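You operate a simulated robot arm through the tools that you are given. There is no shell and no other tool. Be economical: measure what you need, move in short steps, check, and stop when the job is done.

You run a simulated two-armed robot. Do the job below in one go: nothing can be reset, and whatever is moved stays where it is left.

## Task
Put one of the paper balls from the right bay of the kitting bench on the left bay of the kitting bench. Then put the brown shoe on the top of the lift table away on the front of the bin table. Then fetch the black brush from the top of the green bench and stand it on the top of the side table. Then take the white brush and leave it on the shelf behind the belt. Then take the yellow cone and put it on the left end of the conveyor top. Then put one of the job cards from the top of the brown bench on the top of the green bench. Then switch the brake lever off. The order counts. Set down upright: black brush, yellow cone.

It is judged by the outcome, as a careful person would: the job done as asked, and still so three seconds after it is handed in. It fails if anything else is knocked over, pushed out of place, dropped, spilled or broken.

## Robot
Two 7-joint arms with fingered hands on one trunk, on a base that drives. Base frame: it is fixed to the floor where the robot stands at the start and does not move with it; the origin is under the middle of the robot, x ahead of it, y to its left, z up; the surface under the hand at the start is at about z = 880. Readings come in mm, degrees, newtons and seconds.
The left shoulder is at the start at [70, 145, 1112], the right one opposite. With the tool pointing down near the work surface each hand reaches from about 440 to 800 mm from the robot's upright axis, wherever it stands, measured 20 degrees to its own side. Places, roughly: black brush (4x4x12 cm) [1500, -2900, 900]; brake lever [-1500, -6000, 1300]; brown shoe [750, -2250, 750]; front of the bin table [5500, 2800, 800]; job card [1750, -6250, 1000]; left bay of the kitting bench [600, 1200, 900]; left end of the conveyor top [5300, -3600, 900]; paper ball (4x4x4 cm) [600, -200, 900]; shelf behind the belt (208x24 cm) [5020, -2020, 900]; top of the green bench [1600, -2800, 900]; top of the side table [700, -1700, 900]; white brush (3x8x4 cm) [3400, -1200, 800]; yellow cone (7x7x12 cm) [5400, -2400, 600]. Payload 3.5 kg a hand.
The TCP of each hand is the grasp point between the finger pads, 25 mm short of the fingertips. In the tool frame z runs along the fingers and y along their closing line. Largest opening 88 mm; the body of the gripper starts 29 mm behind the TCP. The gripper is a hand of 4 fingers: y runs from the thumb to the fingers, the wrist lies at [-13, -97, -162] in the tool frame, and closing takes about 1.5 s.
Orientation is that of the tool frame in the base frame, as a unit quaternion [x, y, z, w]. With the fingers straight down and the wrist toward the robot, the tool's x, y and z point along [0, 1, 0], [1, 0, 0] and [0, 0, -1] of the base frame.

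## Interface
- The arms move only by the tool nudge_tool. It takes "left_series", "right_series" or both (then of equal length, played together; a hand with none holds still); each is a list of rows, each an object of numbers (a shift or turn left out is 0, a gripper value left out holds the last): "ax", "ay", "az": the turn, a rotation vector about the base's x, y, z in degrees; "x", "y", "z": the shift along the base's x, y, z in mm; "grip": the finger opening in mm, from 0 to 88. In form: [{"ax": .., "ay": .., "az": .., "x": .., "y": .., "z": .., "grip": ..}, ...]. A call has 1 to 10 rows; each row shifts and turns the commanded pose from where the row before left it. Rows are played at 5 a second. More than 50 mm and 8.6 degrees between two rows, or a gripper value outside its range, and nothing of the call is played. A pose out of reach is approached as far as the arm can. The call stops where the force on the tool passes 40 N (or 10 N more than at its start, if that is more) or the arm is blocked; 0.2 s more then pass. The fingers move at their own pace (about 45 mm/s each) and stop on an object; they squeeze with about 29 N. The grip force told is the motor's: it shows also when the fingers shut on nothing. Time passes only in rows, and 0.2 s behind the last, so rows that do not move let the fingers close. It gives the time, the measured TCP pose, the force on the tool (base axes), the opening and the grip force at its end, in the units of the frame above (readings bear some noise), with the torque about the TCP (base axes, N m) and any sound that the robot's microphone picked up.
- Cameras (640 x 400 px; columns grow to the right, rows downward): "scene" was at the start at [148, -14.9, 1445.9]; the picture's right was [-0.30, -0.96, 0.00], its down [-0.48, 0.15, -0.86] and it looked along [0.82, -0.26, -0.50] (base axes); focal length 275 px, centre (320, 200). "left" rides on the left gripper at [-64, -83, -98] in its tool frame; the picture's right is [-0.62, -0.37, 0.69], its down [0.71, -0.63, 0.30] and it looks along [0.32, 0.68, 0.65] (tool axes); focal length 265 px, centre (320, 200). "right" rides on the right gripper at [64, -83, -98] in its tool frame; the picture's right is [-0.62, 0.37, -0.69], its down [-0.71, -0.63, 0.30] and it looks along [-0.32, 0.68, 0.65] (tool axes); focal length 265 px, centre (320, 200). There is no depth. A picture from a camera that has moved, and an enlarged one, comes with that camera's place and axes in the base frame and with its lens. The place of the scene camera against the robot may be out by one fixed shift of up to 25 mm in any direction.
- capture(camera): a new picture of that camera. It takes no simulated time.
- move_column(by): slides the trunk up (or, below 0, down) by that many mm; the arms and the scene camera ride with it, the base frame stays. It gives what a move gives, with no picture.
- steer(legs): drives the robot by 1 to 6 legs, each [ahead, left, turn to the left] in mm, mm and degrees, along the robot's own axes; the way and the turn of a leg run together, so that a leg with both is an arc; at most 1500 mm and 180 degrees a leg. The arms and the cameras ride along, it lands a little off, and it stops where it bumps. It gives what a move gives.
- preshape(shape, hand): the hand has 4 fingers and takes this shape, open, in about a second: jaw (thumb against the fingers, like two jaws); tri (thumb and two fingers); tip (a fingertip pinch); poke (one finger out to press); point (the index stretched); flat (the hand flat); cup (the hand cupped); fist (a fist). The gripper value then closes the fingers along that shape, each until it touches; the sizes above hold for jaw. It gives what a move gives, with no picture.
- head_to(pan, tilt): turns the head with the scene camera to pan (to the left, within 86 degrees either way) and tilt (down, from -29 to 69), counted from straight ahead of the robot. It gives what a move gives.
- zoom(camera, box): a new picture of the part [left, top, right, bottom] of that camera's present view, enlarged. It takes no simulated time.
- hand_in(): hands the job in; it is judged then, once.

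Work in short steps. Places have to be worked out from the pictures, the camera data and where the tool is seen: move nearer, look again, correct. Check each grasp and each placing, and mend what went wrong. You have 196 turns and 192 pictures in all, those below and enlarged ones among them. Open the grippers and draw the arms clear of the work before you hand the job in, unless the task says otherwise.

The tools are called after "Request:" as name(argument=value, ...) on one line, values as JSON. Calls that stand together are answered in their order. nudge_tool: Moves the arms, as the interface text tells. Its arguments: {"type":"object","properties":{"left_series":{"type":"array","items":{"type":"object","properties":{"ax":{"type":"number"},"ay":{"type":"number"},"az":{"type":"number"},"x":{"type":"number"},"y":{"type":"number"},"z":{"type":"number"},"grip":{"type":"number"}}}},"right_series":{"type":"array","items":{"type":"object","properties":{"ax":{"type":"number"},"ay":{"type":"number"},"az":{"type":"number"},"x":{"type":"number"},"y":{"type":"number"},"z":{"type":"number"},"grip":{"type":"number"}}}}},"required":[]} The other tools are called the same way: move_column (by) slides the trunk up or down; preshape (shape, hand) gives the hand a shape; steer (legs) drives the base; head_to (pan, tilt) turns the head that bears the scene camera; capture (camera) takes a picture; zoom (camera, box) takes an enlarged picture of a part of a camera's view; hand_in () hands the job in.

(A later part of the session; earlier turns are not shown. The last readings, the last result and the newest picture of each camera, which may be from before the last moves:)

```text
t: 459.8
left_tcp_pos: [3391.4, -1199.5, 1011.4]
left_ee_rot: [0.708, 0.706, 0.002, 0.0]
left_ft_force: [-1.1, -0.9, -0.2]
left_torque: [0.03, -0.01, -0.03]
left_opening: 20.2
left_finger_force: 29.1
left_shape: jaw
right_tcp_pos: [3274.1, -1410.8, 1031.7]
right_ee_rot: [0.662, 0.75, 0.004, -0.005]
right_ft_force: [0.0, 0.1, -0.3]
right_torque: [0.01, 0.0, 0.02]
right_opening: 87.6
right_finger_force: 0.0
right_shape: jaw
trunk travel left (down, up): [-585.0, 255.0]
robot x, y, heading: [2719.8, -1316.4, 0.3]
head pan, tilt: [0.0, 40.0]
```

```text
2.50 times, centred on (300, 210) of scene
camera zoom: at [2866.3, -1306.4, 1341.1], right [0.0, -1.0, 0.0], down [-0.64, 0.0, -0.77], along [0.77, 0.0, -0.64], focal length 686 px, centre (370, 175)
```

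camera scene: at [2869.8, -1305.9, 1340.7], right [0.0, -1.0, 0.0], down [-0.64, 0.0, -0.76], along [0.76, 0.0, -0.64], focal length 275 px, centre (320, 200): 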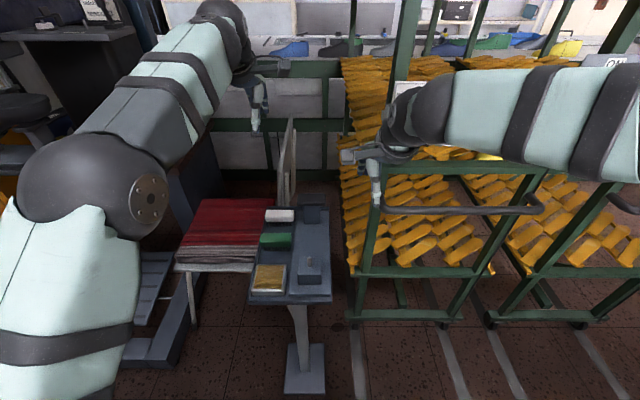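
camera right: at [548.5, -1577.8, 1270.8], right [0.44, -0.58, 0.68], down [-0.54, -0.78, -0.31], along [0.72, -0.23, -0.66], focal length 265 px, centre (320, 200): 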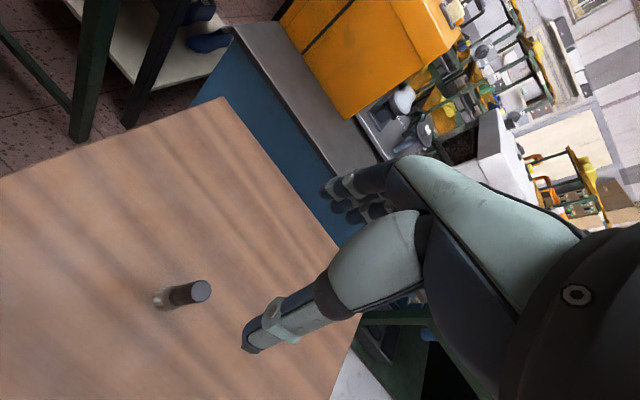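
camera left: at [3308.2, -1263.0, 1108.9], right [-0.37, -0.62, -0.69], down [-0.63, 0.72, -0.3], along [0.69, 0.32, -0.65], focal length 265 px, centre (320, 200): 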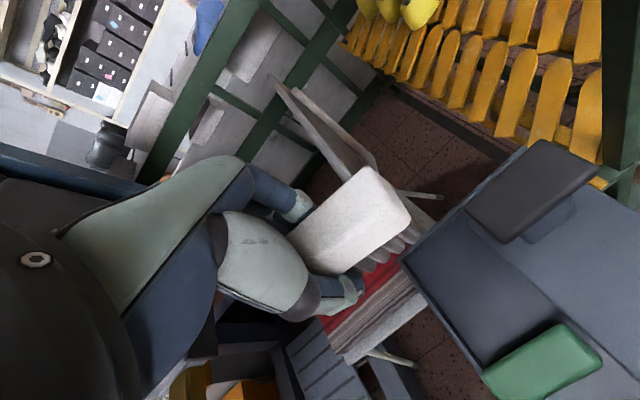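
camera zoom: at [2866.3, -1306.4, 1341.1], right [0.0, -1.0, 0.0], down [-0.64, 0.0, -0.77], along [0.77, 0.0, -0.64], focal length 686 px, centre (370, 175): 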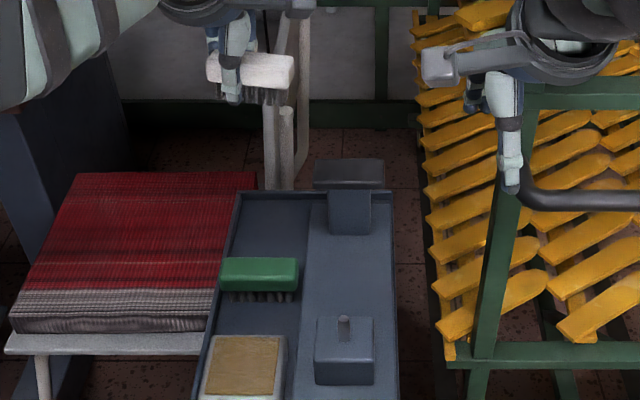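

The white brush is held. The shelf behind the belt must be reached from the rack side; I retract, back off and drive to the south end to look up the lane between racks and conveyor.

Request:
nudge_tool(left_series=[{"x": -40, "z": 20}, {"x": -40, "z": 20}, {"x": -40, "z": 20}])

Request:
move_column(by=200)

Request:
steer(legs=[[-330, 0, -0.3], [0, -1200, 0], [0, -1200, 0], [0, -1050, 0], [1200, 0, 0]])

Request:
head_to(pan=40, tilt=15)

Request:
capture(camera="scene")

Request:
head_to(pan=0, tilt=15)

Request:
capture(camera="scene")

```text
t: 460.6
left_tcp_pos: [3272.1, -1198.7, 1071.0]
left_ee_rot: [0.707, 0.707, 0.001, 0.0]
left_ft_force: [-0.3, 0.1, -0.4]
left_torque: [0.01, -0.03, -0.01]
left_opening: 19.9
left_finger_force: 28.3
left_shape: jaw
right_tcp_pos: [3273.5, -1411.6, 1031.0]
right_ee_rot: [0.662, 0.749, 0.005, -0.005]
right_ft_force: [-0.1, 0.2, 0.1]
right_torque: [0.01, 0.01, -0.02]
right_opening: 87.7
right_finger_force: 0.0
right_shape: jaw
trunk travel left (down, up): [-585.0, 255.0]
robot x, y, heading: [2721.3, -1319.6, 0.1]
head pan, tilt: [0.0, 40.0]
```

```text
t: 462.8
left_tcp_pos: [3274.6, -1198.9, 1269.1]
left_ee_rot: [0.707, 0.708, 0.0, 0.001]
left_ft_force: [-0.1, 0.2, -0.1]
left_torque: [0.02, -0.02, -0.01]
left_opening: 20.5
left_finger_force: 29.0
left_shape: jaw
right_tcp_pos: [3274.3, -1409.9, 1231.5]
right_ee_rot: [0.661, 0.75, 0.003, -0.005]
right_ft_force: [-0.6, -0.2, -0.3]
right_torque: [0.01, 0.01, -0.02]
right_opening: 87.6
right_finger_force: 0.0
right_shape: jaw
trunk travel left (down, up): [-785.0, 55.0]
robot x, y, heading: [2719.7, -1317.7, 0.3]
head pan, tilt: [0.0, 40.0]
```

```text
t: 487.0
left_tcp_pos: [4150.0, -4649.7, 1270.4]
left_ee_rot: [0.705, 0.71, 0.001, 0.001]
left_ft_force: [0.0, -0.2, -0.3]
left_torque: [0.03, 0.0, 0.0]
left_opening: 20.0
left_finger_force: 29.0
left_shape: jaw
right_tcp_pos: [4151.6, -4858.8, 1231.5]
right_ee_rot: [0.659, 0.752, 0.004, -0.005]
right_ft_force: [0.1, 0.3, 0.2]
right_torque: [-0.01, 0.05, 0.05]
right_opening: 87.6
right_finger_force: 0.1
right_shape: jaw
trunk travel left (down, up): [-785.0, 55.0]
robot x, y, heading: [3599.8, -4770.9, 0.7]
head pan, tilt: [0.0, 40.0]
```

```text
t: 488.1
left_tcp_pos: [4150.7, -4648.2, 1270.0]
left_ee_rot: [0.705, 0.709, 0.002, 0.001]
left_ft_force: [0.0, 0.5, -0.6]
left_torque: [0.04, 0.01, -0.02]
left_opening: 20.4
left_finger_force: 28.8
left_shape: jaw
right_tcp_pos: [4153.2, -4860.8, 1231.6]
right_ee_rot: [0.66, 0.751, 0.004, -0.006]
right_ft_force: [-0.3, 0.0, -0.6]
right_torque: [0.02, 0.0, 0.02]
right_opening: 87.6
right_finger_force: 0.1
right_shape: jaw
trunk travel left (down, up): [-785.0, 55.0]
robot x, y, heading: [3599.9, -4772.5, 0.7]
head pan, tilt: [40.0, 15.0]
```

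```text
83 pictures are left
camera scene: at [3730.4, -4698.8, 1580.6], right [0.65, -0.76, 0.0], down [-0.2, -0.17, -0.97], along [0.73, 0.63, -0.26], focal length 275 px, centre (320, 200)
```

scene: 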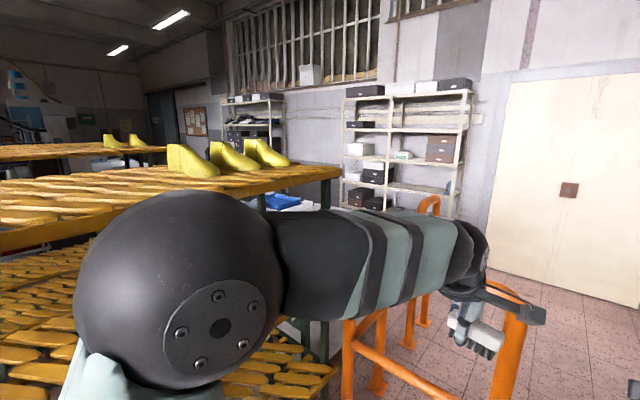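

```text
t: 489.2
left_tcp_pos: [4151.1, -4649.7, 1269.1]
left_ee_rot: [0.705, 0.709, 0.002, 0.002]
left_ft_force: [0.1, -0.4, -0.3]
left_torque: [0.04, 0.0, 0.01]
left_opening: 20.1
left_finger_force: 29.2
left_shape: jaw
right_tcp_pos: [4153.1, -4860.1, 1230.7]
right_ee_rot: [0.659, 0.752, 0.004, -0.006]
right_ft_force: [0.0, -0.3, 0.3]
right_torque: [0.01, 0.02, 0.03]
right_opening: 87.4
right_finger_force: 0.0
right_shape: jaw
trunk travel left (down, up): [-785.0, 55.0]
robot x, y, heading: [3596.2, -4772.2, 0.6]
head pan, tilt: [0.0, 15.0]
```

```text
82 pictures are left
camera scene: at [3752.9, -4758.3, 1580.6], right [0.01, -1.0, 0.0], down [-0.26, 0.0, -0.97], along [0.97, 0.01, -0.26], focal length 275 px, centre (320, 200)
```

scene: 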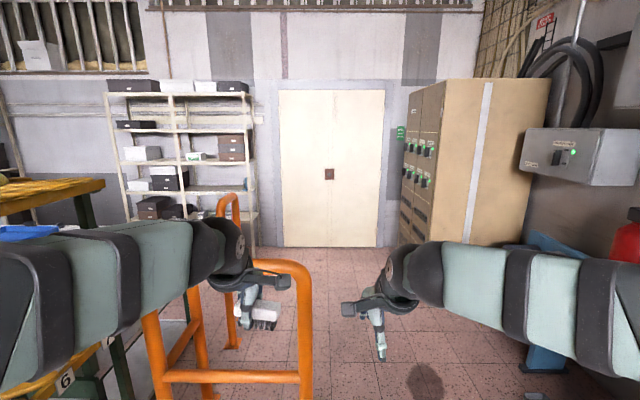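

Orange guard rails surround the conveyor's south end. I move right to y≈-5150, ahead to x≈4500, and turn to face north for a clear look up both sides.

Request:
steer(legs=[[0, -430, -0.6], [900, 0, 0], [0, 0, 90]])

Request:
head_to(pan=0, tilt=18)

Request:
capture(camera="scene")

Request:
head_to(pan=-30, tilt=18)

Request:
capture(camera="scene")

```text
t: 500.0
left_tcp_pos: [4383.2, -4648.9, 1269.4]
left_ee_rot: [0.003, 1.0, 0.001, -0.001]
left_ft_force: [-0.4, 0.7, 0.2]
left_torque: [-0.02, 0.0, 0.04]
left_opening: 20.0
left_finger_force: 29.3
left_shape: jaw
right_tcp_pos: [4594.4, -4648.4, 1232.7]
right_ee_rot: [-0.059, 0.998, -0.002, -0.007]
right_ft_force: [-0.4, -1.2, 0.2]
right_torque: [-0.02, 0.0, -0.01]
right_opening: 87.8
right_finger_force: 0.1
right_shape: jaw
trunk travel left (down, up): [-785.0, 55.0]
robot x, y, heading: [4496.9, -5205.8, 89.9]
head pan, tilt: [0.0, 15.0]
```

```text
t: 500.6
left_tcp_pos: [4383.9, -4648.8, 1269.7]
left_ee_rot: [0.003, 1.0, 0.001, -0.001]
left_ft_force: [-0.5, -0.7, -0.6]
left_torque: [0.01, -0.02, -0.03]
left_opening: 20.0
left_finger_force: 29.4
left_shape: jaw
right_tcp_pos: [4594.3, -4648.4, 1231.2]
right_ee_rot: [-0.059, 0.998, -0.001, -0.007]
right_ft_force: [0.1, -1.0, -0.2]
right_torque: [0.02, -0.02, 0.03]
right_opening: 87.7
right_finger_force: 0.0
right_shape: jaw
trunk travel left (down, up): [-785.0, 55.0]
robot x, y, heading: [4495.3, -5206.0, 89.8]
head pan, tilt: [0.0, 18.0]
```

```text
81 pictures are left
camera scene: at [4511.2, -5047.6, 1575.7], right [1.0, 0.0, 0.0], down [0.0, -0.31, -0.95], along [0.0, 0.95, -0.31], focal length 275 px, centre (320, 200)
```

scene: 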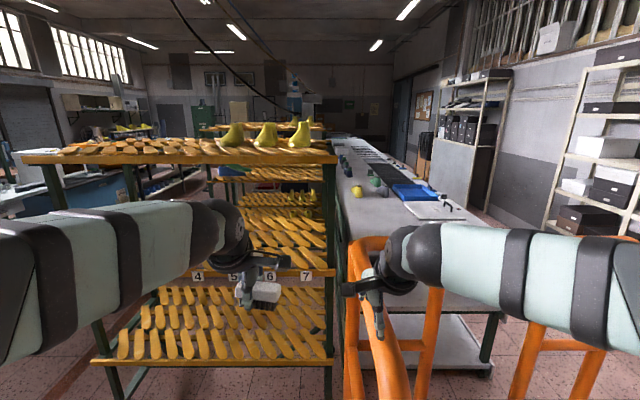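

```text
t: 501.5
left_tcp_pos: [4382.5, -4647.8, 1269.6]
left_ee_rot: [0.002, 1.0, 0.002, 0.0]
left_ft_force: [-0.3, -0.2, -0.5]
left_torque: [-0.01, 0.0, -0.02]
left_opening: 19.9
left_finger_force: 29.1
left_shape: jaw
right_tcp_pos: [4594.8, -4648.3, 1231.8]
right_ee_rot: [-0.06, 0.998, -0.001, -0.007]
right_ft_force: [-0.5, 0.5, -0.3]
right_torque: [0.02, 0.0, 0.0]
right_opening: 87.5
right_finger_force: 0.0
right_shape: jaw
trunk travel left (down, up): [-785.0, 55.0]
robot x, y, heading: [4498.8, -5204.9, 89.7]
head pan, tilt: [-30.0, 18.0]
```

```text
80 pictures are left
camera scene: at [4557.6, -5060.2, 1575.7], right [0.87, -0.5, 0.0], down [-0.15, -0.27, -0.95], along [0.48, 0.82, -0.31], focal length 275 px, centre (320, 200)
```

scene: 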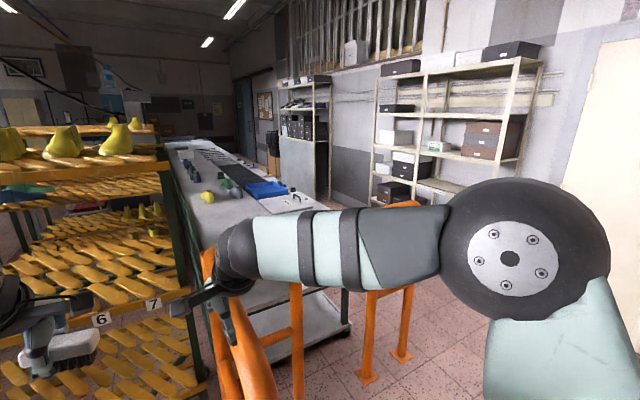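

The racks stand right against the conveyor, so it must be worked from the east aisle. I drive to x≈6250 and north to y≈-3700, and look at the conveyor.

Request:
steer(legs=[[0, -1300, 0], [0, -480, 0], [1400, 0, 0]])

Request:
head_to(pan=40, tilt=22)

Request:
capture(camera="scene")

Request:
head_to(pan=0, tilt=18)

Request:
capture(camera="scene")

```text
t: 517.2
left_tcp_pos: [6148.6, -3229.9, 1269.3]
left_ee_rot: [-0.003, 1.0, 0.002, 0.0]
left_ft_force: [0.5, 0.4, -0.9]
left_torque: [0.01, 0.03, 0.02]
left_opening: 19.7
left_finger_force: 28.6
left_shape: jaw
right_tcp_pos: [6359.7, -3228.6, 1231.6]
right_ee_rot: [-0.064, 0.998, -0.001, -0.007]
right_ft_force: [0.2, -0.4, 0.6]
right_torque: [0.0, 0.03, -0.03]
right_opening: 88.0
right_finger_force: 0.1
right_shape: jaw
trunk travel left (down, up): [-785.0, 55.0]
robot x, y, heading: [6270.7, -3784.6, 90.6]
head pan, tilt: [-30.0, 18.0]
```

```text
t: 518.6
left_tcp_pos: [6147.0, -3229.8, 1268.8]
left_ee_rot: [-0.003, 1.0, 0.001, 0.0]
left_ft_force: [-0.1, -1.3, -0.9]
left_torque: [0.02, 0.02, -0.02]
left_opening: 20.1
left_finger_force: 29.2
left_shape: jaw
right_tcp_pos: [6358.6, -3228.4, 1232.2]
right_ee_rot: [-0.065, 0.998, -0.001, -0.008]
right_ft_force: [0.4, 0.7, -0.2]
right_torque: [-0.01, 0.0, 0.0]
right_opening: 88.0
right_finger_force: 0.1
right_shape: jaw
trunk travel left (down, up): [-785.0, 55.0]
robot x, y, heading: [6270.0, -3784.8, 90.6]
head pan, tilt: [40.0, 22.0]
```

```text
79 pictures are left
camera scene: at [6221.2, -3650.0, 1569.2], right [0.76, 0.65, 0.0], down [0.24, -0.29, -0.93], along [-0.6, 0.71, -0.37], focal length 275 px, centre (320, 200)
```

scene: 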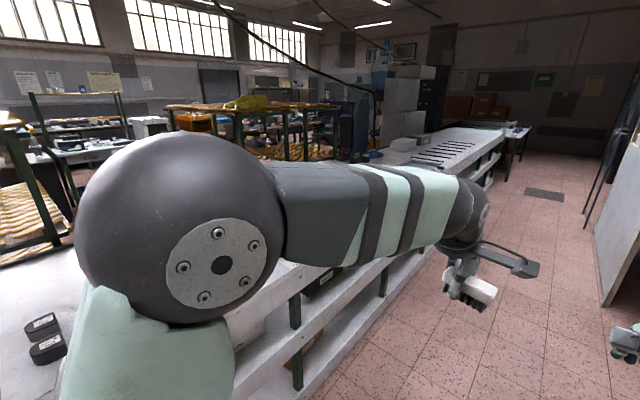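

```text
t: 519.7
left_tcp_pos: [6147.1, -3229.7, 1268.5]
left_ee_rot: [-0.003, 1.0, 0.002, 0.0]
left_ft_force: [-0.1, 0.1, -0.9]
left_torque: [-0.03, 0.01, 0.0]
left_opening: 19.8
left_finger_force: 28.8
left_shape: jaw
right_tcp_pos: [6359.7, -3227.4, 1231.7]
right_ee_rot: [-0.065, 0.998, -0.001, -0.007]
right_ft_force: [-1.1, -0.1, -0.4]
right_torque: [0.02, 0.0, 0.0]
right_opening: 87.9
right_finger_force: 0.2
right_shape: jaw
trunk travel left (down, up): [-785.0, 55.0]
robot x, y, heading: [6266.2, -3784.2, 90.5]
head pan, tilt: [0.0, 18.0]
```

```text
78 pictures are left
camera scene: at [6280.5, -3627.5, 1575.7], right [1.0, 0.01, 0.0], down [0.0, -0.31, -0.95], along [-0.01, 0.95, -0.31], focal length 275 px, centre (320, 200)
```

scene: 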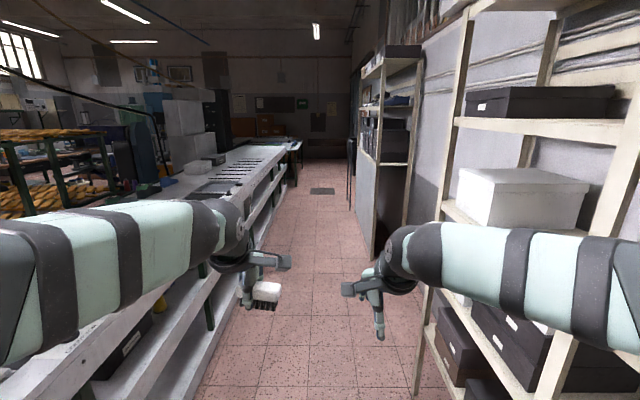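

The conveyor's front edge is at x≈5525. I drive north to y≈-2250 and turn left to face it.

Request:
steer(legs=[[1450, 0, 0], [0, 0, 89.5]])

Request:
head_to(pan=0, tilt=32)

Request:
capture(camera="scene")

```text
t: 530.8
left_tcp_pos: [5698.0, -2454.1, 1269.6]
left_ee_rot: [0.716, -0.698, 0.001, 0.003]
left_ft_force: [0.5, -0.6, -0.3]
left_torque: [-0.03, 0.0, -0.01]
left_opening: 19.7
left_finger_force: 29.5
left_shape: jaw
right_tcp_pos: [5692.3, -2243.1, 1232.4]
right_ee_rot: [0.757, -0.653, 0.006, 0.004]
right_ft_force: [1.0, -0.3, 0.1]
right_torque: [-0.03, 0.01, 0.02]
right_opening: 87.7
right_finger_force: 0.1
right_shape: jaw
trunk travel left (down, up): [-785.0, 55.0]
robot x, y, heading: [6249.3, -2323.5, -178.3]
head pan, tilt: [0.0, 18.0]
```

```text
t: 531.5
left_tcp_pos: [5697.4, -2454.4, 1270.7]
left_ee_rot: [0.716, -0.699, -0.001, 0.0]
left_ft_force: [0.2, -0.5, -0.9]
left_torque: [-0.03, 0.0, 0.01]
left_opening: 19.4
left_finger_force: 28.7
left_shape: jaw
right_tcp_pos: [5691.3, -2242.9, 1232.1]
right_ee_rot: [0.758, -0.653, 0.006, 0.003]
right_ft_force: [0.4, 0.5, -0.5]
right_torque: [0.01, -0.01, -0.02]
right_opening: 87.8
right_finger_force: 0.0
right_shape: jaw
trunk travel left (down, up): [-785.0, 55.0]
robot x, y, heading: [6249.8, -2320.3, -178.4]
head pan, tilt: [0.0, 32.0]
```

```text
77 pictures are left
camera scene: at [6120.5, -2313.4, 1553.3], right [-0.03, 1.0, 0.0], down [0.53, 0.01, -0.85], along [-0.85, -0.02, -0.53], focal length 275 px, centre (320, 200)
```

scene: 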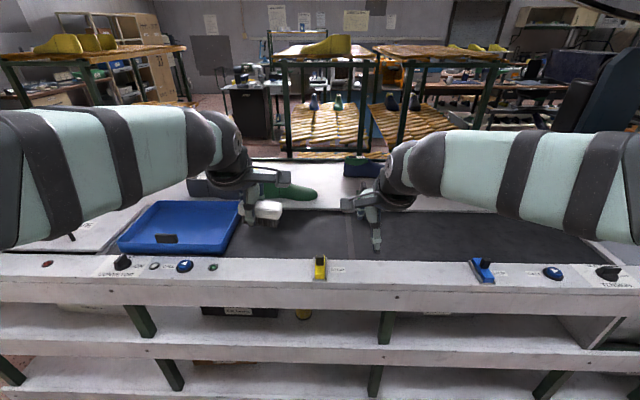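

I see the belt, the white shelf behind it with shoes on it, and the yellow cone on the lower shelf under the front edge. I shift 450 mm toward +y and closer to find a free spot on the shelf.

Request:
steer(legs=[[150, -450, -1.6]])

Request:
capture(camera="scene")

Request:
capture(camera="left")

```text
t: 534.3
left_tcp_pos: [5537.2, -1992.6, 1269.3]
left_ee_rot: [-0.704, 0.71, 0.002, -0.002]
left_ft_force: [-0.5, 0.1, -1.1]
left_torque: [0.01, 0.03, -0.01]
left_opening: 19.9
left_finger_force: 29.1
left_shape: jaw
right_tcp_pos: [5538.3, -1781.3, 1231.7]
right_ee_rot: [0.749, -0.663, 0.005, 0.003]
right_ft_force: [0.5, 0.0, 0.6]
right_torque: [0.04, 0.01, 0.01]
right_opening: 87.6
right_finger_force: 0.1
right_shape: jaw
trunk travel left (down, up): [-785.0, 55.0]
robot x, y, heading: [6093.0, -1872.3, 179.7]
head pan, tilt: [0.0, 32.0]
```

```text
76 pictures are left
camera scene: at [5964.4, -1864.6, 1553.3], right [0.0, 1.0, 0.0], down [0.53, 0.0, -0.85], along [-0.85, 0.0, -0.53], focal length 275 px, centre (320, 200)
```

scene: 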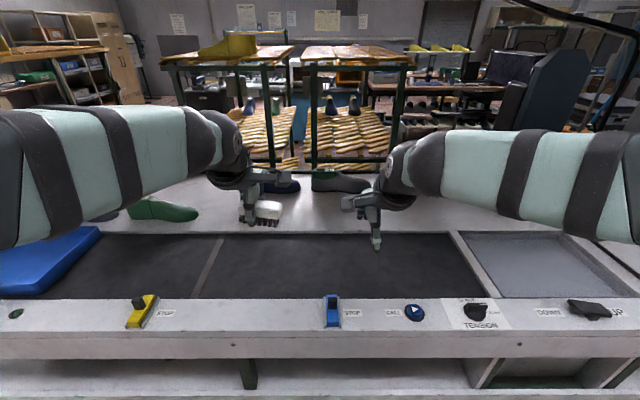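

```text
75 pictures are left
camera left: at [5622.0, -1928.7, 1368.2], right [0.37, 0.62, -0.69], down [0.62, -0.72, -0.31], along [-0.69, -0.32, -0.65], focal length 265 px, centre (320, 200)
```

left: 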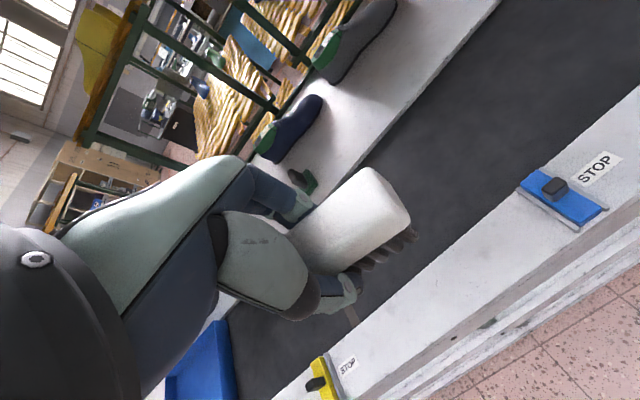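

The strip of shelf between the belt edge (x≈5145) and the shoes is free. It is about 850 mm from where the robot can stand, so I'll tilt the hand ~20° forward. First lower the trunk 100 mm and close up to x≈5935.

Request:
move_column(by=-100)

Request:
steer(legs=[[150, 0, 0.3]])

Request:
nudge_tool(left_series=[{"x": -40, "y": 10}, {"x": -40, "y": 10}, {"x": -40, "y": 10, "ay": 5}, {"x": -40, "ay": 5}, {"x": -40, "ay": 5}, {"x": -40, "ay": 5}, {"x": -30}])

Request:
capture(camera="scene")

Request:
capture(camera="left")

```text
t: 535.7
left_tcp_pos: [5537.6, -1990.8, 1169.7]
left_ee_rot: [-0.705, 0.709, 0.001, -0.001]
left_ft_force: [-0.1, 0.2, -0.6]
left_torque: [0.0, 0.02, -0.02]
left_opening: 19.8
left_finger_force: 29.2
left_shape: jaw
right_tcp_pos: [5538.6, -1777.6, 1132.8]
right_ee_rot: [0.748, -0.664, 0.006, 0.004]
right_ft_force: [-0.9, 0.6, 0.0]
right_torque: [0.02, 0.01, 0.0]
right_opening: 87.6
right_finger_force: 0.1
right_shape: jaw
trunk travel left (down, up): [-685.0, 155.0]
robot x, y, heading: [6094.4, -1876.0, 179.6]
head pan, tilt: [0.0, 32.0]
```

```text
t: 537.0
left_tcp_pos: [5390.0, -1995.9, 1172.2]
left_ee_rot: [0.707, -0.707, -0.002, 0.002]
left_ft_force: [0.6, -0.1, -0.2]
left_torque: [-0.01, 0.02, 0.0]
left_opening: 19.7
left_finger_force: 28.6
left_shape: jaw
right_tcp_pos: [5388.6, -1783.1, 1133.4]
right_ee_rot: [0.75, -0.662, 0.005, 0.005]
right_ft_force: [0.3, -0.3, -0.1]
right_torque: [0.01, 0.0, -0.01]
right_opening: 87.6
right_finger_force: 0.1
right_shape: jaw
trunk travel left (down, up): [-685.0, 155.0]
robot x, y, heading: [5942.9, -1879.3, -179.7]
head pan, tilt: [0.0, 32.0]
```

```text
t: 538.6
left_tcp_pos: [5168.9, -1965.6, 1167.9]
left_ee_rot: [-0.696, 0.696, 0.123, -0.125]
left_ft_force: [-0.2, 0.1, 0.0]
left_torque: [0.01, 0.04, 0.03]
left_opening: 19.4
left_finger_force: 29.0
left_shape: jaw
left hand out of reach, approached as far as the arm can: row 6, 7
right_tcp_pos: [5388.1, -1783.6, 1133.1]
right_ee_rot: [0.749, -0.662, 0.005, 0.005]
right_ft_force: [-0.1, -0.2, 0.6]
right_torque: [-0.02, -0.03, 0.0]
right_opening: 87.7
right_finger_force: 0.1
right_shape: jaw
trunk travel left (down, up): [-685.0, 155.0]
robot x, y, heading: [5941.1, -1875.1, -179.8]
head pan, tilt: [0.0, 32.0]
```

```text
74 pictures are left
camera scene: at [5815.1, -1863.5, 1453.4], right [0.0, 1.0, 0.0], down [0.53, 0.0, -0.85], along [-0.85, 0.0, -0.53], focal length 275 px, centre (320, 200)
```

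scene: 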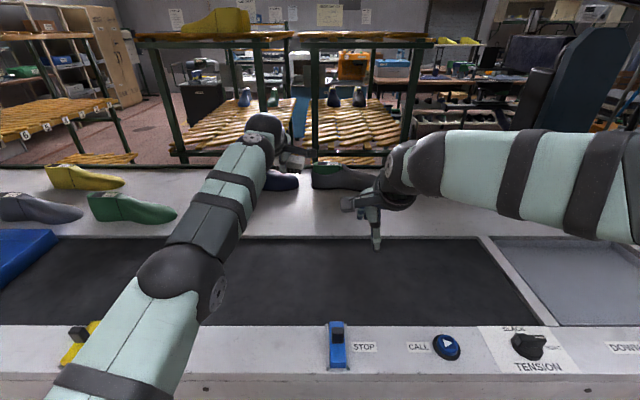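

```text
73 pictures are left
camera left: at [5281.6, -1900.2, 1230.7], right [0.11, 0.62, -0.78], down [0.49, -0.72, -0.5], along [-0.87, -0.32, -0.38], focal length 265 px, centre (320, 200)
```

left: 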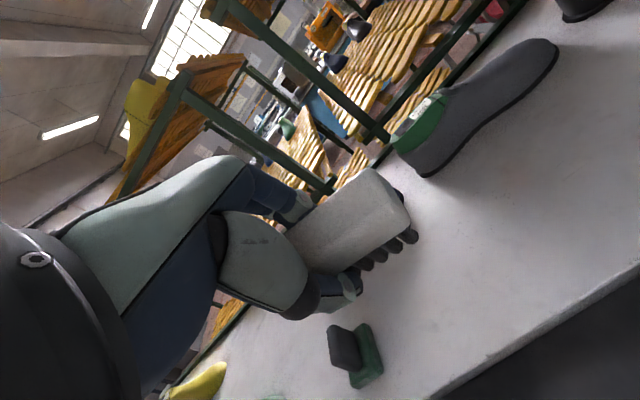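

The strip is free here: belt edge at x≈5141, shoes at x≈4800. I lower the hand, where it reaches farther, and push on toward x≈5085.

Request:
nudge_tool(left_series=[{"z": -40}, {"z": -40}, {"z": -40}, {"z": -40}, {"x": -30}, {"x": -30}, {}])

```text
t: 540.2
left_tcp_pos: [5145.5, -1966.3, 1005.3]
left_ee_rot: [0.696, -0.696, -0.122, 0.124]
left_ft_force: [1.0, -0.1, -0.7]
left_torque: [-0.02, 0.02, 0.01]
left_opening: 19.2
left_finger_force: 28.8
left_shape: jaw
left hand out of reach, approached as far as the arm can: row 5, 6
right_tcp_pos: [5388.3, -1782.8, 1131.8]
right_ee_rot: [0.749, -0.662, 0.005, 0.004]
right_ft_force: [-1.0, -1.2, -0.6]
right_torque: [0.01, 0.0, 0.0]
right_opening: 87.8
right_finger_force: 0.0
right_shape: jaw
trunk travel left (down, up): [-685.0, 155.0]
robot x, y, heading: [5939.1, -1874.7, -179.7]
head pan, tilt: [0.0, 32.0]
```

Reach ends at x≈5145. Turning the robot 25° to the right brings the left shoulder forward by ~55 mm; then I turn the hand back and try again.

Request:
nudge_tool(left_series=[{"x": 25, "z": 25}, {"x": 25, "z": 25}])

Request:
steer(legs=[[0, 0, -25]])

Request:
nudge_tool(left_series=[{"y": -45, "az": 8}, {"y": -45, "az": 8}, {"y": -45, "az": 8}, {"y": -45}, {"y": -45}, {"y": -45}, {"y": -40}])

Request:
capture(camera="left")

```text
t: 540.8
left_tcp_pos: [5145.0, -1967.1, 1006.1]
left_ee_rot: [-0.696, 0.696, 0.124, -0.124]
left_ft_force: [0.6, 0.4, -1.0]
left_torque: [-0.01, 0.0, 0.03]
left_opening: 19.4
left_finger_force: 29.1
left_shape: jaw
left hand out of reach, approached as far as the arm can: row 1, 2
right_tcp_pos: [5387.7, -1783.9, 1131.1]
right_ee_rot: [0.75, -0.661, 0.006, 0.003]
right_ft_force: [0.3, -0.8, -0.4]
right_torque: [0.0, 0.02, -0.01]
right_opening: 87.5
right_finger_force: 0.1
right_shape: jaw
trunk travel left (down, up): [-685.0, 155.0]
robot x, y, heading: [5943.5, -1875.9, -180.0]
head pan, tilt: [0.0, 32.0]
```

```text
t: 542.5
left_tcp_pos: [5180.8, -1619.8, 1005.4]
left_ee_rot: [-0.529, 0.83, 0.148, -0.094]
left_ft_force: [0.5, 0.2, 0.0]
left_torque: [0.03, -0.01, 0.0]
left_opening: 19.3
left_finger_force: 29.0
left_shape: jaw
right_tcp_pos: [5479.0, -1557.3, 1132.1]
right_ee_rot: [-0.589, 0.808, -0.005, -0.005]
right_ft_force: [-0.1, 0.9, 0.4]
right_torque: [0.02, 0.0, -0.02]
right_opening: 87.9
right_finger_force: 0.0
right_shape: jaw
trunk travel left (down, up): [-685.0, 155.0]
robot x, y, heading: [5940.4, -1874.9, 154.7]
head pan, tilt: [0.0, 32.0]
```

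```text
t: 544.1
left_tcp_pos: [5181.5, -1929.9, 1005.1]
left_ee_rot: [-0.69, 0.703, 0.126, -0.122]
left_ft_force: [0.3, -0.5, -0.8]
left_torque: [-0.02, -0.03, -0.05]
left_opening: 19.1
left_finger_force: 28.6
left_shape: jaw
right_tcp_pos: [5479.1, -1558.5, 1132.3]
right_ee_rot: [-0.588, 0.809, -0.003, -0.005]
right_ft_force: [0.1, -0.5, 1.0]
right_torque: [-0.01, -0.04, -0.02]
right_opening: 87.8
right_finger_force: 0.0
right_shape: jaw
trunk travel left (down, up): [-685.0, 155.0]
robot x, y, heading: [5940.2, -1873.2, 155.1]
head pan, tilt: [0.0, 32.0]
```

```text
72 pictures are left
camera left: at [5294.7, -1869.1, 1070.2], right [0.12, 0.62, -0.78], down [0.47, -0.72, -0.5], along [-0.87, -0.31, -0.38], focal length 265 px, centre (320, 200)
```

left: 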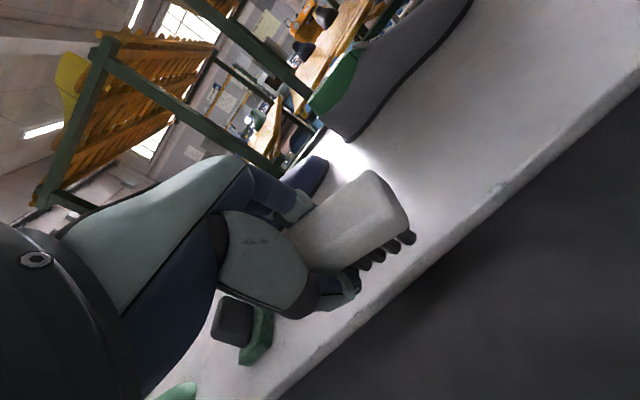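

Now extend toward x≈5090 and come lower.

Request:
nudge_tool(left_series=[{"x": -30, "z": -15}, {"x": -30, "z": -15}, {"x": -20, "z": -15}, {"x": -15, "z": -10}, {}])

Request:
capture(camera="left")

Request:
head_to(pan=35, tilt=32)

Request:
capture(camera="scene")

```text
t: 545.3
left_tcp_pos: [5085.7, -1931.1, 951.3]
left_ee_rot: [-0.69, 0.702, 0.126, -0.123]
left_ft_force: [0.3, -0.3, -0.4]
left_torque: [-0.01, 0.0, 0.0]
left_opening: 18.8
left_finger_force: 28.6
left_shape: jaw
right_tcp_pos: [5479.5, -1557.0, 1132.1]
right_ee_rot: [-0.589, 0.808, -0.005, -0.005]
right_ft_force: [-0.6, -1.2, 0.4]
right_torque: [0.0, -0.03, 0.0]
right_opening: 87.9
right_finger_force: 0.1
right_shape: jaw
trunk travel left (down, up): [-685.0, 155.0]
robot x, y, heading: [5945.5, -1876.0, 155.1]
head pan, tilt: [0.0, 32.0]
```

```text
71 pictures are left
camera left: at [5199.5, -1867.7, 1014.5], right [0.12, 0.62, -0.78], down [0.47, -0.72, -0.5], along [-0.87, -0.31, -0.38], focal length 265 px, centre (320, 200)
```

left: 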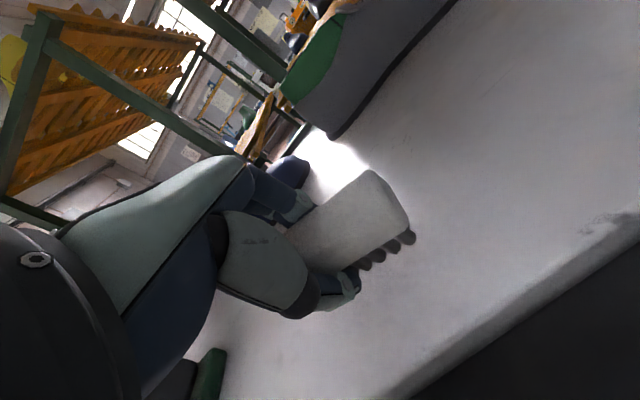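

```text
t: 546.3
left_tcp_pos: [5085.5, -1930.3, 949.8]
left_ee_rot: [-0.69, 0.703, 0.125, -0.123]
left_ft_force: [0.1, -0.9, -1.2]
left_torque: [-0.01, -0.06, 0.03]
left_opening: 19.1
left_finger_force: 28.8
left_shape: jaw
right_tcp_pos: [5479.5, -1556.8, 1131.8]
right_ee_rot: [-0.588, 0.809, -0.004, -0.005]
right_ft_force: [-0.1, 0.1, 0.4]
right_torque: [-0.01, 0.01, 0.02]
right_opening: 87.7
right_finger_force: 0.0
right_shape: jaw
trunk travel left (down, up): [-685.0, 155.0]
robot x, y, heading: [5944.9, -1875.8, 155.2]
head pan, tilt: [35.0, 32.0]
```

```text
70 pictures are left
camera scene: at [5820.2, -1857.6, 1453.2], right [-0.17, 0.98, 0.0], down [0.52, 0.09, -0.85], along [-0.83, -0.15, -0.53], focal length 275 px, centre (320, 200)
```

scene: 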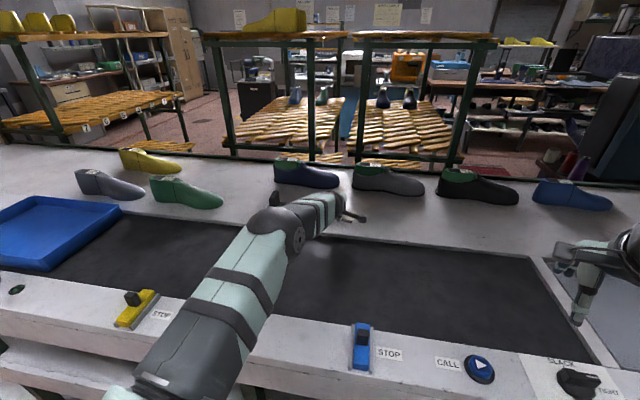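

At x≈5085 above the shelf strip. Lowering gently to contact.

Request:
nudge_tool(left_series=[{"z": -5}, {"z": -5}, {"z": -4}, {}])

Request:
capture(camera="left")

```text
t: 547.3
left_tcp_pos: [5086.1, -1929.5, 936.3]
left_ee_rot: [-0.689, 0.703, 0.126, -0.122]
left_ft_force: [-0.3, 0.1, -0.4]
left_torque: [-0.02, -0.01, 0.02]
left_opening: 18.8
left_finger_force: 29.2
left_shape: jaw
right_tcp_pos: [5479.5, -1556.9, 1131.4]
right_ee_rot: [-0.588, 0.809, -0.005, -0.006]
right_ft_force: [-0.5, -0.5, -0.5]
right_torque: [0.02, -0.01, 0.03]
right_opening: 87.7
right_finger_force: 0.1
right_shape: jaw
trunk travel left (down, up): [-685.0, 155.0]
robot x, y, heading: [5943.7, -1876.2, 155.0]
head pan, tilt: [35.0, 32.0]
```

```text
69 pictures are left
camera left: at [5199.4, -1867.7, 1000.3], right [0.12, 0.62, -0.78], down [0.47, -0.72, -0.5], along [-0.87, -0.31, -0.38], focal length 265 px, centre (320, 200)
```

left: 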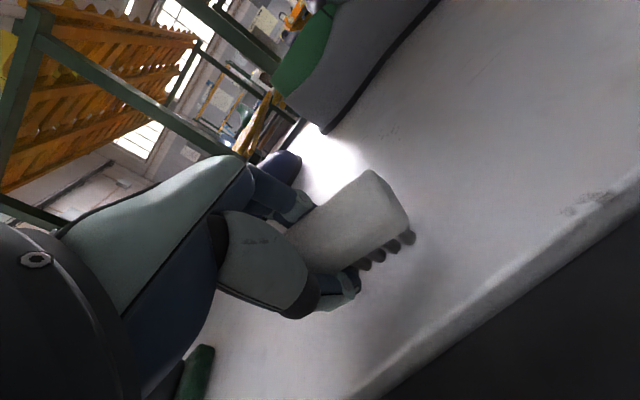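

Request:
nudge_tool(left_series=[{"z": -5}, {"z": -5}, {"z": -4}, {}])

Request:
nudge_tool(left_series=[{"z": -4}, {"z": -3}, {}])

Request:
capture(camera="left")

```text
t: 548.3
left_tcp_pos: [5088.2, -1930.3, 930.8]
left_ee_rot: [-0.69, 0.701, 0.129, -0.127]
left_ft_force: [-0.9, -3.8, 21.8]
left_torque: [0.13, -0.2, 0.0]
left_opening: 19.8
left_finger_force: 29.2
left_shape: jaw
right_tcp_pos: [5482.7, -1558.5, 1134.4]
right_ee_rot: [-0.589, 0.808, -0.002, -0.007]
right_ft_force: [-0.6, 0.2, 0.2]
right_torque: [0.01, -0.03, -0.01]
right_opening: 87.7
right_finger_force: 0.1
right_shape: jaw
trunk travel left (down, up): [-685.0, 155.0]
robot x, y, heading: [5942.8, -1877.1, 155.4]
head pan, tilt: [35.0, 32.0]
```

```text
t: 549.1
left_tcp_pos: [5088.5, -1930.6, 929.5]
left_ee_rot: [-0.689, 0.701, 0.134, -0.129]
left_ft_force: [2.5, -5.3, 33.1]
left_torque: [0.11, -0.37, 0.06]
left_opening: 20.9
left_finger_force: 28.8
left_shape: jaw
right_tcp_pos: [5486.1, -1557.4, 1135.4]
right_ee_rot: [-0.588, 0.809, -0.003, -0.008]
right_ft_force: [0.0, -0.3, -0.6]
right_torque: [0.01, 0.02, 0.01]
right_opening: 88.0
right_finger_force: 0.0
right_shape: jaw
trunk travel left (down, up): [-685.0, 155.0]
robot x, y, heading: [5940.6, -1875.9, 155.1]
head pan, tilt: [35.0, 32.0]
```

```text
68 pictures are left
camera left: at [5204.0, -1868.1, 991.0], right [0.1, 0.62, -0.78], down [0.46, -0.72, -0.52], along [-0.88, -0.31, -0.36], focal length 265 px, centre (320, 200)
```

left: 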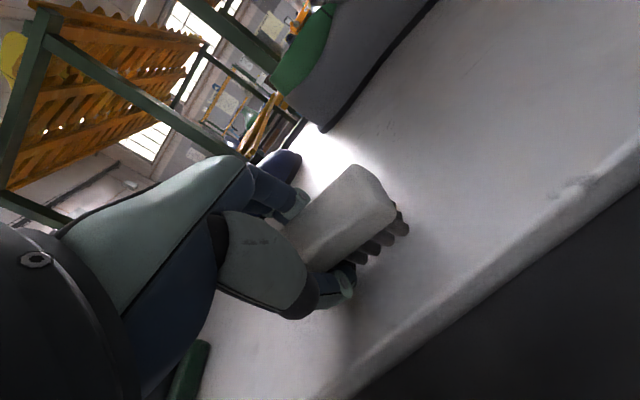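

Contact with the shelf. I relieve the pressure and open slowly.

Request:
nudge_tool(left_series=[{"z": 6}, {"z": 3}, {"grip": 26}, {"grip": 32}, {"grip": 40}, {"grip": 52}, {"grip": 70}, {}])

Request:
capture(camera="left")

```text
t: 550.9
left_tcp_pos: [5087.6, -1930.4, 931.1]
left_ee_rot: [-0.689, 0.702, 0.128, -0.126]
left_ft_force: [-5.0, -3.0, 20.5]
left_torque: [-0.11, -0.08, -0.03]
left_opening: 54.1
left_finger_force: 0.0
left_shape: jaw
right_tcp_pos: [5482.2, -1557.1, 1132.3]
right_ee_rot: [-0.588, 0.809, -0.004, -0.007]
right_ft_force: [0.6, -0.6, 0.0]
right_torque: [0.01, -0.03, 0.0]
right_opening: 87.6
right_finger_force: 0.1
right_shape: jaw
trunk travel left (down, up): [-685.0, 155.0]
robot x, y, heading: [5941.9, -1878.3, 155.0]
head pan, tilt: [35.0, 32.0]
```

```text
67 pictures are left
camera left: at [5201.7, -1868.1, 993.3], right [0.11, 0.62, -0.78], down [0.47, -0.72, -0.51], along [-0.88, -0.31, -0.37], focal length 265 px, centre (320, 200)
```

left: 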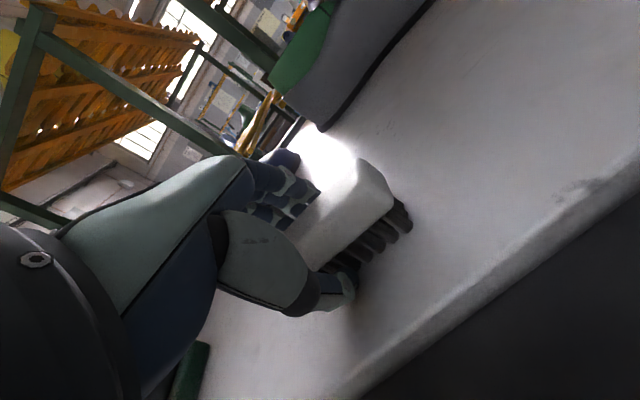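

The brush stands on the shelf. I open wide and lift straight up.

Request:
nudge_tool(left_series=[{"z": 6, "grip": 80}, {"z": 6}, {}, {"z": 15}, {"z": 25}, {"z": 40}, {"z": 40}, {"z": 30}])

Request:
capture(camera="left")

Request:
zoom(camera="scene", box=[220, 140, 440, 280])

```text
t: 552.7
left_tcp_pos: [5087.8, -1930.0, 1087.0]
left_ee_rot: [-0.69, 0.703, 0.124, -0.123]
left_ft_force: [-0.8, 0.6, -0.4]
left_torque: [0.0, 0.03, 0.0]
left_opening: 80.0
left_finger_force: 0.1
left_shape: jaw
right_tcp_pos: [5480.7, -1557.1, 1133.1]
right_ee_rot: [-0.588, 0.809, -0.004, -0.005]
right_ft_force: [-0.8, -0.9, 0.4]
right_torque: [-0.02, 0.03, -0.03]
right_opening: 87.9
right_finger_force: 0.0
right_shape: jaw
trunk travel left (down, up): [-685.0, 155.0]
robot x, y, heading: [5935.1, -1877.8, 154.8]
head pan, tilt: [35.0, 32.0]
```

```text
66 pictures are left
camera left: at [5201.1, -1868.0, 1151.5], right [0.12, 0.62, -0.78], down [0.47, -0.72, -0.5], along [-0.87, -0.31, -0.38], focal length 265 px, centre (320, 200)
```

left: 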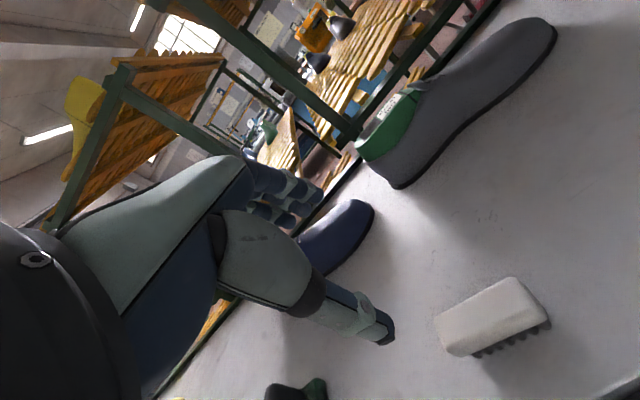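

```text
2.86 times, centred on (330, 210) of scene
camera zoom: at [5821.4, -1857.6, 1453.3], right [-0.18, 0.98, 0.0], down [0.52, 0.09, -0.85], along [-0.84, -0.15, -0.53], focal length 785 px, centre (291, 171)
```

zoom: 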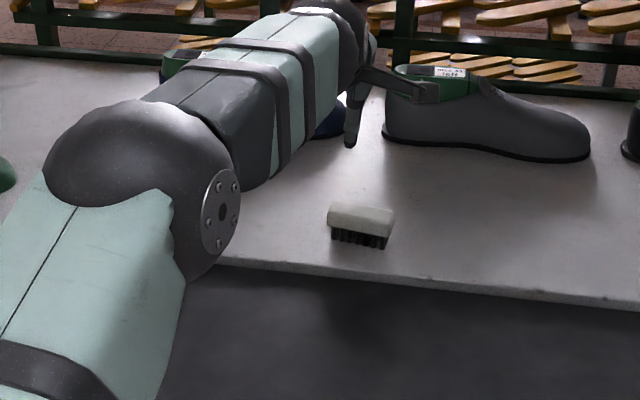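

White brush is on the shelf strip. Next the yellow cone under the front edge. I pull the left hand back, untilt it, back the robot off and straighten up, then look at the cone from lower down.

Request:
nudge_tool(left_series=[{"x": 40, "z": 25, "ay": -7}, {"x": 40, "z": 20, "ay": -7}, {"x": 40, "y": 20, "ay": -6}, {"x": 40, "y": 20, "az": -8}, {"x": 40, "y": 20, "az": -8}, {"x": 30, "y": 20, "az": -8}])

Request:
steer(legs=[[-350, 0, 0], [0, 0, 25], [0, 600, 0]])

Request:
move_column(by=-200)

Request:
head_to(pan=0, tilt=38)

Request:
capture(camera="scene")

```text
t: 554.1
left_tcp_pos: [5317.6, -1850.3, 1131.9]
left_ee_rot: [-0.537, 0.844, 0.002, 0.001]
left_ft_force: [-0.3, -0.2, -0.2]
left_torque: [0.0, 0.0, -0.04]
left_opening: 79.8
left_finger_force: 0.0
left_shape: jaw
right_tcp_pos: [5478.7, -1556.2, 1132.5]
right_ee_rot: [-0.589, 0.808, -0.005, -0.005]
right_ft_force: [-0.4, 0.0, -0.2]
right_torque: [0.0, 0.0, 0.01]
right_opening: 87.3
right_finger_force: 0.0
right_shape: jaw
trunk travel left (down, up): [-685.0, 155.0]
robot x, y, heading: [5942.1, -1872.2, 155.1]
head pan, tilt: [35.0, 32.0]
```

```text
t: 560.7
left_tcp_pos: [5680.9, -2863.5, 1131.9]
left_ee_rot: [-0.706, 0.708, 0.003, 0.0]
left_ft_force: [0.6, -0.8, 0.1]
left_torque: [0.0, -0.01, 0.0]
left_opening: 79.5
left_finger_force: 0.0
left_shape: jaw
right_tcp_pos: [5703.4, -2529.2, 1132.9]
right_ee_rot: [0.749, -0.663, 0.006, 0.004]
right_ft_force: [0.1, 0.7, -0.3]
right_torque: [0.03, 0.01, -0.01]
right_opening: 88.0
right_finger_force: 0.1
right_shape: jaw
trunk travel left (down, up): [-685.0, 155.0]
robot x, y, heading: [6256.9, -2621.5, 180.2]
head pan, tilt: [35.0, 32.0]
```

```text
t: 562.8
left_tcp_pos: [5679.5, -2863.6, 931.5]
left_ee_rot: [-0.706, 0.708, 0.003, 0.001]
left_ft_force: [-0.2, 0.0, 0.0]
left_torque: [0.0, 0.01, 0.0]
left_opening: 79.7
left_finger_force: 0.1
left_shape: jaw
right_tcp_pos: [5704.8, -2529.1, 931.2]
right_ee_rot: [0.748, -0.664, 0.006, 0.005]
right_ft_force: [0.1, 0.1, 0.4]
right_torque: [0.0, 0.01, 0.0]
right_opening: 87.8
right_finger_force: 0.0
right_shape: jaw
trunk travel left (down, up): [-485.0, 355.0]
robot x, y, heading: [6256.2, -2624.4, 179.9]
head pan, tilt: [35.0, 32.0]
```

```text
t: 563.9
left_tcp_pos: [5679.2, -2863.5, 932.0]
left_ee_rot: [-0.707, 0.707, 0.003, 0.001]
left_ft_force: [1.1, 0.5, -0.4]
left_torque: [0.01, 0.0, -0.01]
left_opening: 79.6
left_finger_force: 0.0
left_shape: jaw
right_tcp_pos: [5702.8, -2528.3, 930.9]
right_ee_rot: [0.748, -0.663, 0.006, 0.004]
right_ft_force: [-0.2, -0.5, 0.3]
right_torque: [-0.01, -0.02, 0.01]
right_opening: 87.8
right_finger_force: 0.1
right_shape: jaw
trunk travel left (down, up): [-485.0, 355.0]
robot x, y, heading: [6257.5, -2622.4, 179.9]
head pan, tilt: [0.0, 38.0]
```

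```text
64 pictures are left
camera scene: at [6133.4, -2610.4, 1244.1], right [0.0, 1.0, 0.0], down [0.62, 0.0, -0.79], along [-0.79, 0.0, -0.62], focal length 275 px, centre (320, 200)
```

scene: 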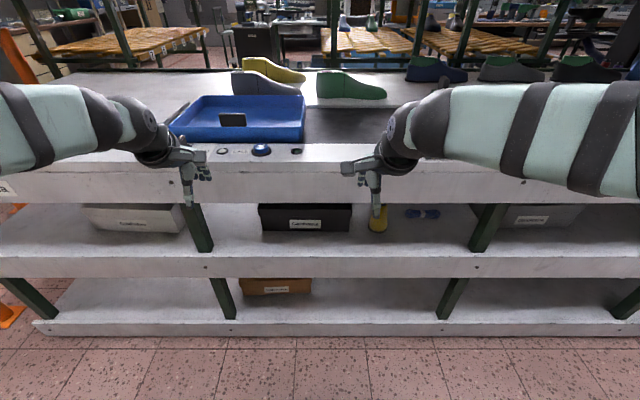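

The cone stands on the middle shelf at (378,218), right of a dark box. I back off 90 mm, lower 180 mm more and zoom.

Request:
steer(legs=[[-90, 0, 0]])

Request:
move_column(by=-180)

Request:
head_to(pan=0, tilt=28)

Request:
capture(camera="scene")

Request:
zoom(camera="scene", box=[260, 140, 500, 290])

```text
t: 565.0
left_tcp_pos: [5769.3, -2864.7, 931.5]
left_ee_rot: [-0.707, 0.707, 0.003, 0.001]
left_ft_force: [0.1, 0.0, 0.3]
left_torque: [-0.01, 0.0, 0.01]
left_opening: 80.0
left_finger_force: 0.0
left_shape: jaw
right_tcp_pos: [5795.0, -2528.4, 931.5]
right_ee_rot: [0.748, -0.664, 0.005, 0.004]
right_ft_force: [-0.2, -0.4, -0.8]
right_torque: [-0.02, 0.03, 0.03]
right_opening: 87.6
right_finger_force: 0.0
right_shape: jaw
trunk travel left (down, up): [-485.0, 355.0]
robot x, y, heading: [6348.1, -2623.8, 179.9]
head pan, tilt: [0.0, 38.0]
```

```text
t: 567.0
left_tcp_pos: [5770.4, -2862.9, 752.9]
left_ee_rot: [-0.707, 0.707, 0.003, 0.0]
left_ft_force: [-0.6, 0.4, 1.0]
left_torque: [0.02, 0.03, 0.01]
left_opening: 79.7
left_finger_force: 0.1
left_shape: jaw
right_tcp_pos: [5794.0, -2527.6, 752.4]
right_ee_rot: [0.748, -0.663, 0.005, 0.004]
right_ft_force: [-0.9, 0.5, 0.3]
right_torque: [0.02, 0.02, 0.0]
right_opening: 87.6
right_finger_force: 0.0
right_shape: jaw
trunk travel left (down, up): [-305.0, 535.0]
robot x, y, heading: [6346.3, -2621.7, 180.0]
head pan, tilt: [0.0, 38.0]
```

```text
t: 567.7
left_tcp_pos: [5769.2, -2864.3, 751.1]
left_ee_rot: [-0.706, 0.708, 0.003, 0.002]
left_ft_force: [-0.3, -0.4, 0.2]
left_torque: [0.01, -0.02, -0.01]
left_opening: 79.9
left_finger_force: 0.0
left_shape: jaw
right_tcp_pos: [5794.6, -2528.6, 751.9]
right_ee_rot: [0.748, -0.663, 0.006, 0.005]
right_ft_force: [0.2, 0.0, 0.2]
right_torque: [-0.01, -0.01, -0.05]
right_opening: 87.6
right_finger_force: 0.0
right_shape: jaw
trunk travel left (down, up): [-305.0, 535.0]
robot x, y, heading: [6348.6, -2619.9, 179.8]
head pan, tilt: [0.0, 28.0]
```

```text
63 pictures are left
camera scene: at [6218.7, -2610.4, 1079.5], right [0.0, 1.0, 0.0], down [0.47, 0.0, -0.88], along [-0.88, 0.0, -0.47], focal length 275 px, centre (320, 200)
```

scene: 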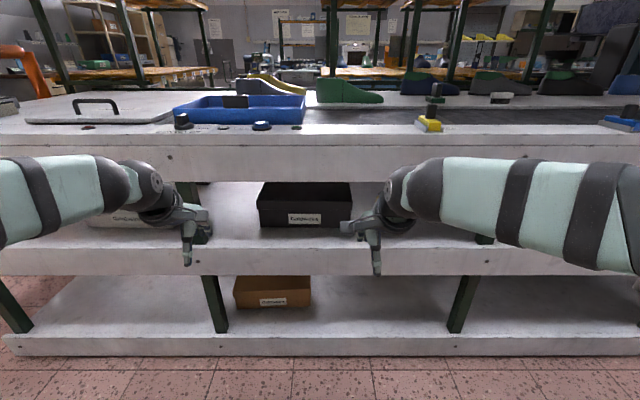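

```text
2.67 times, centred on (380, 215) of scene
camera zoom: at [6218.7, -2610.4, 1079.5], right [0.0, 1.0, 0.0], down [0.47, 0.0, -0.88], along [-0.88, 0.0, -0.47], focal length 732 px, centre (160, 160)
```

zoom: 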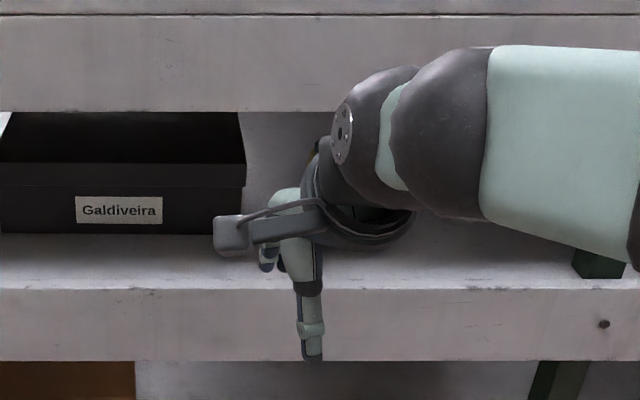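

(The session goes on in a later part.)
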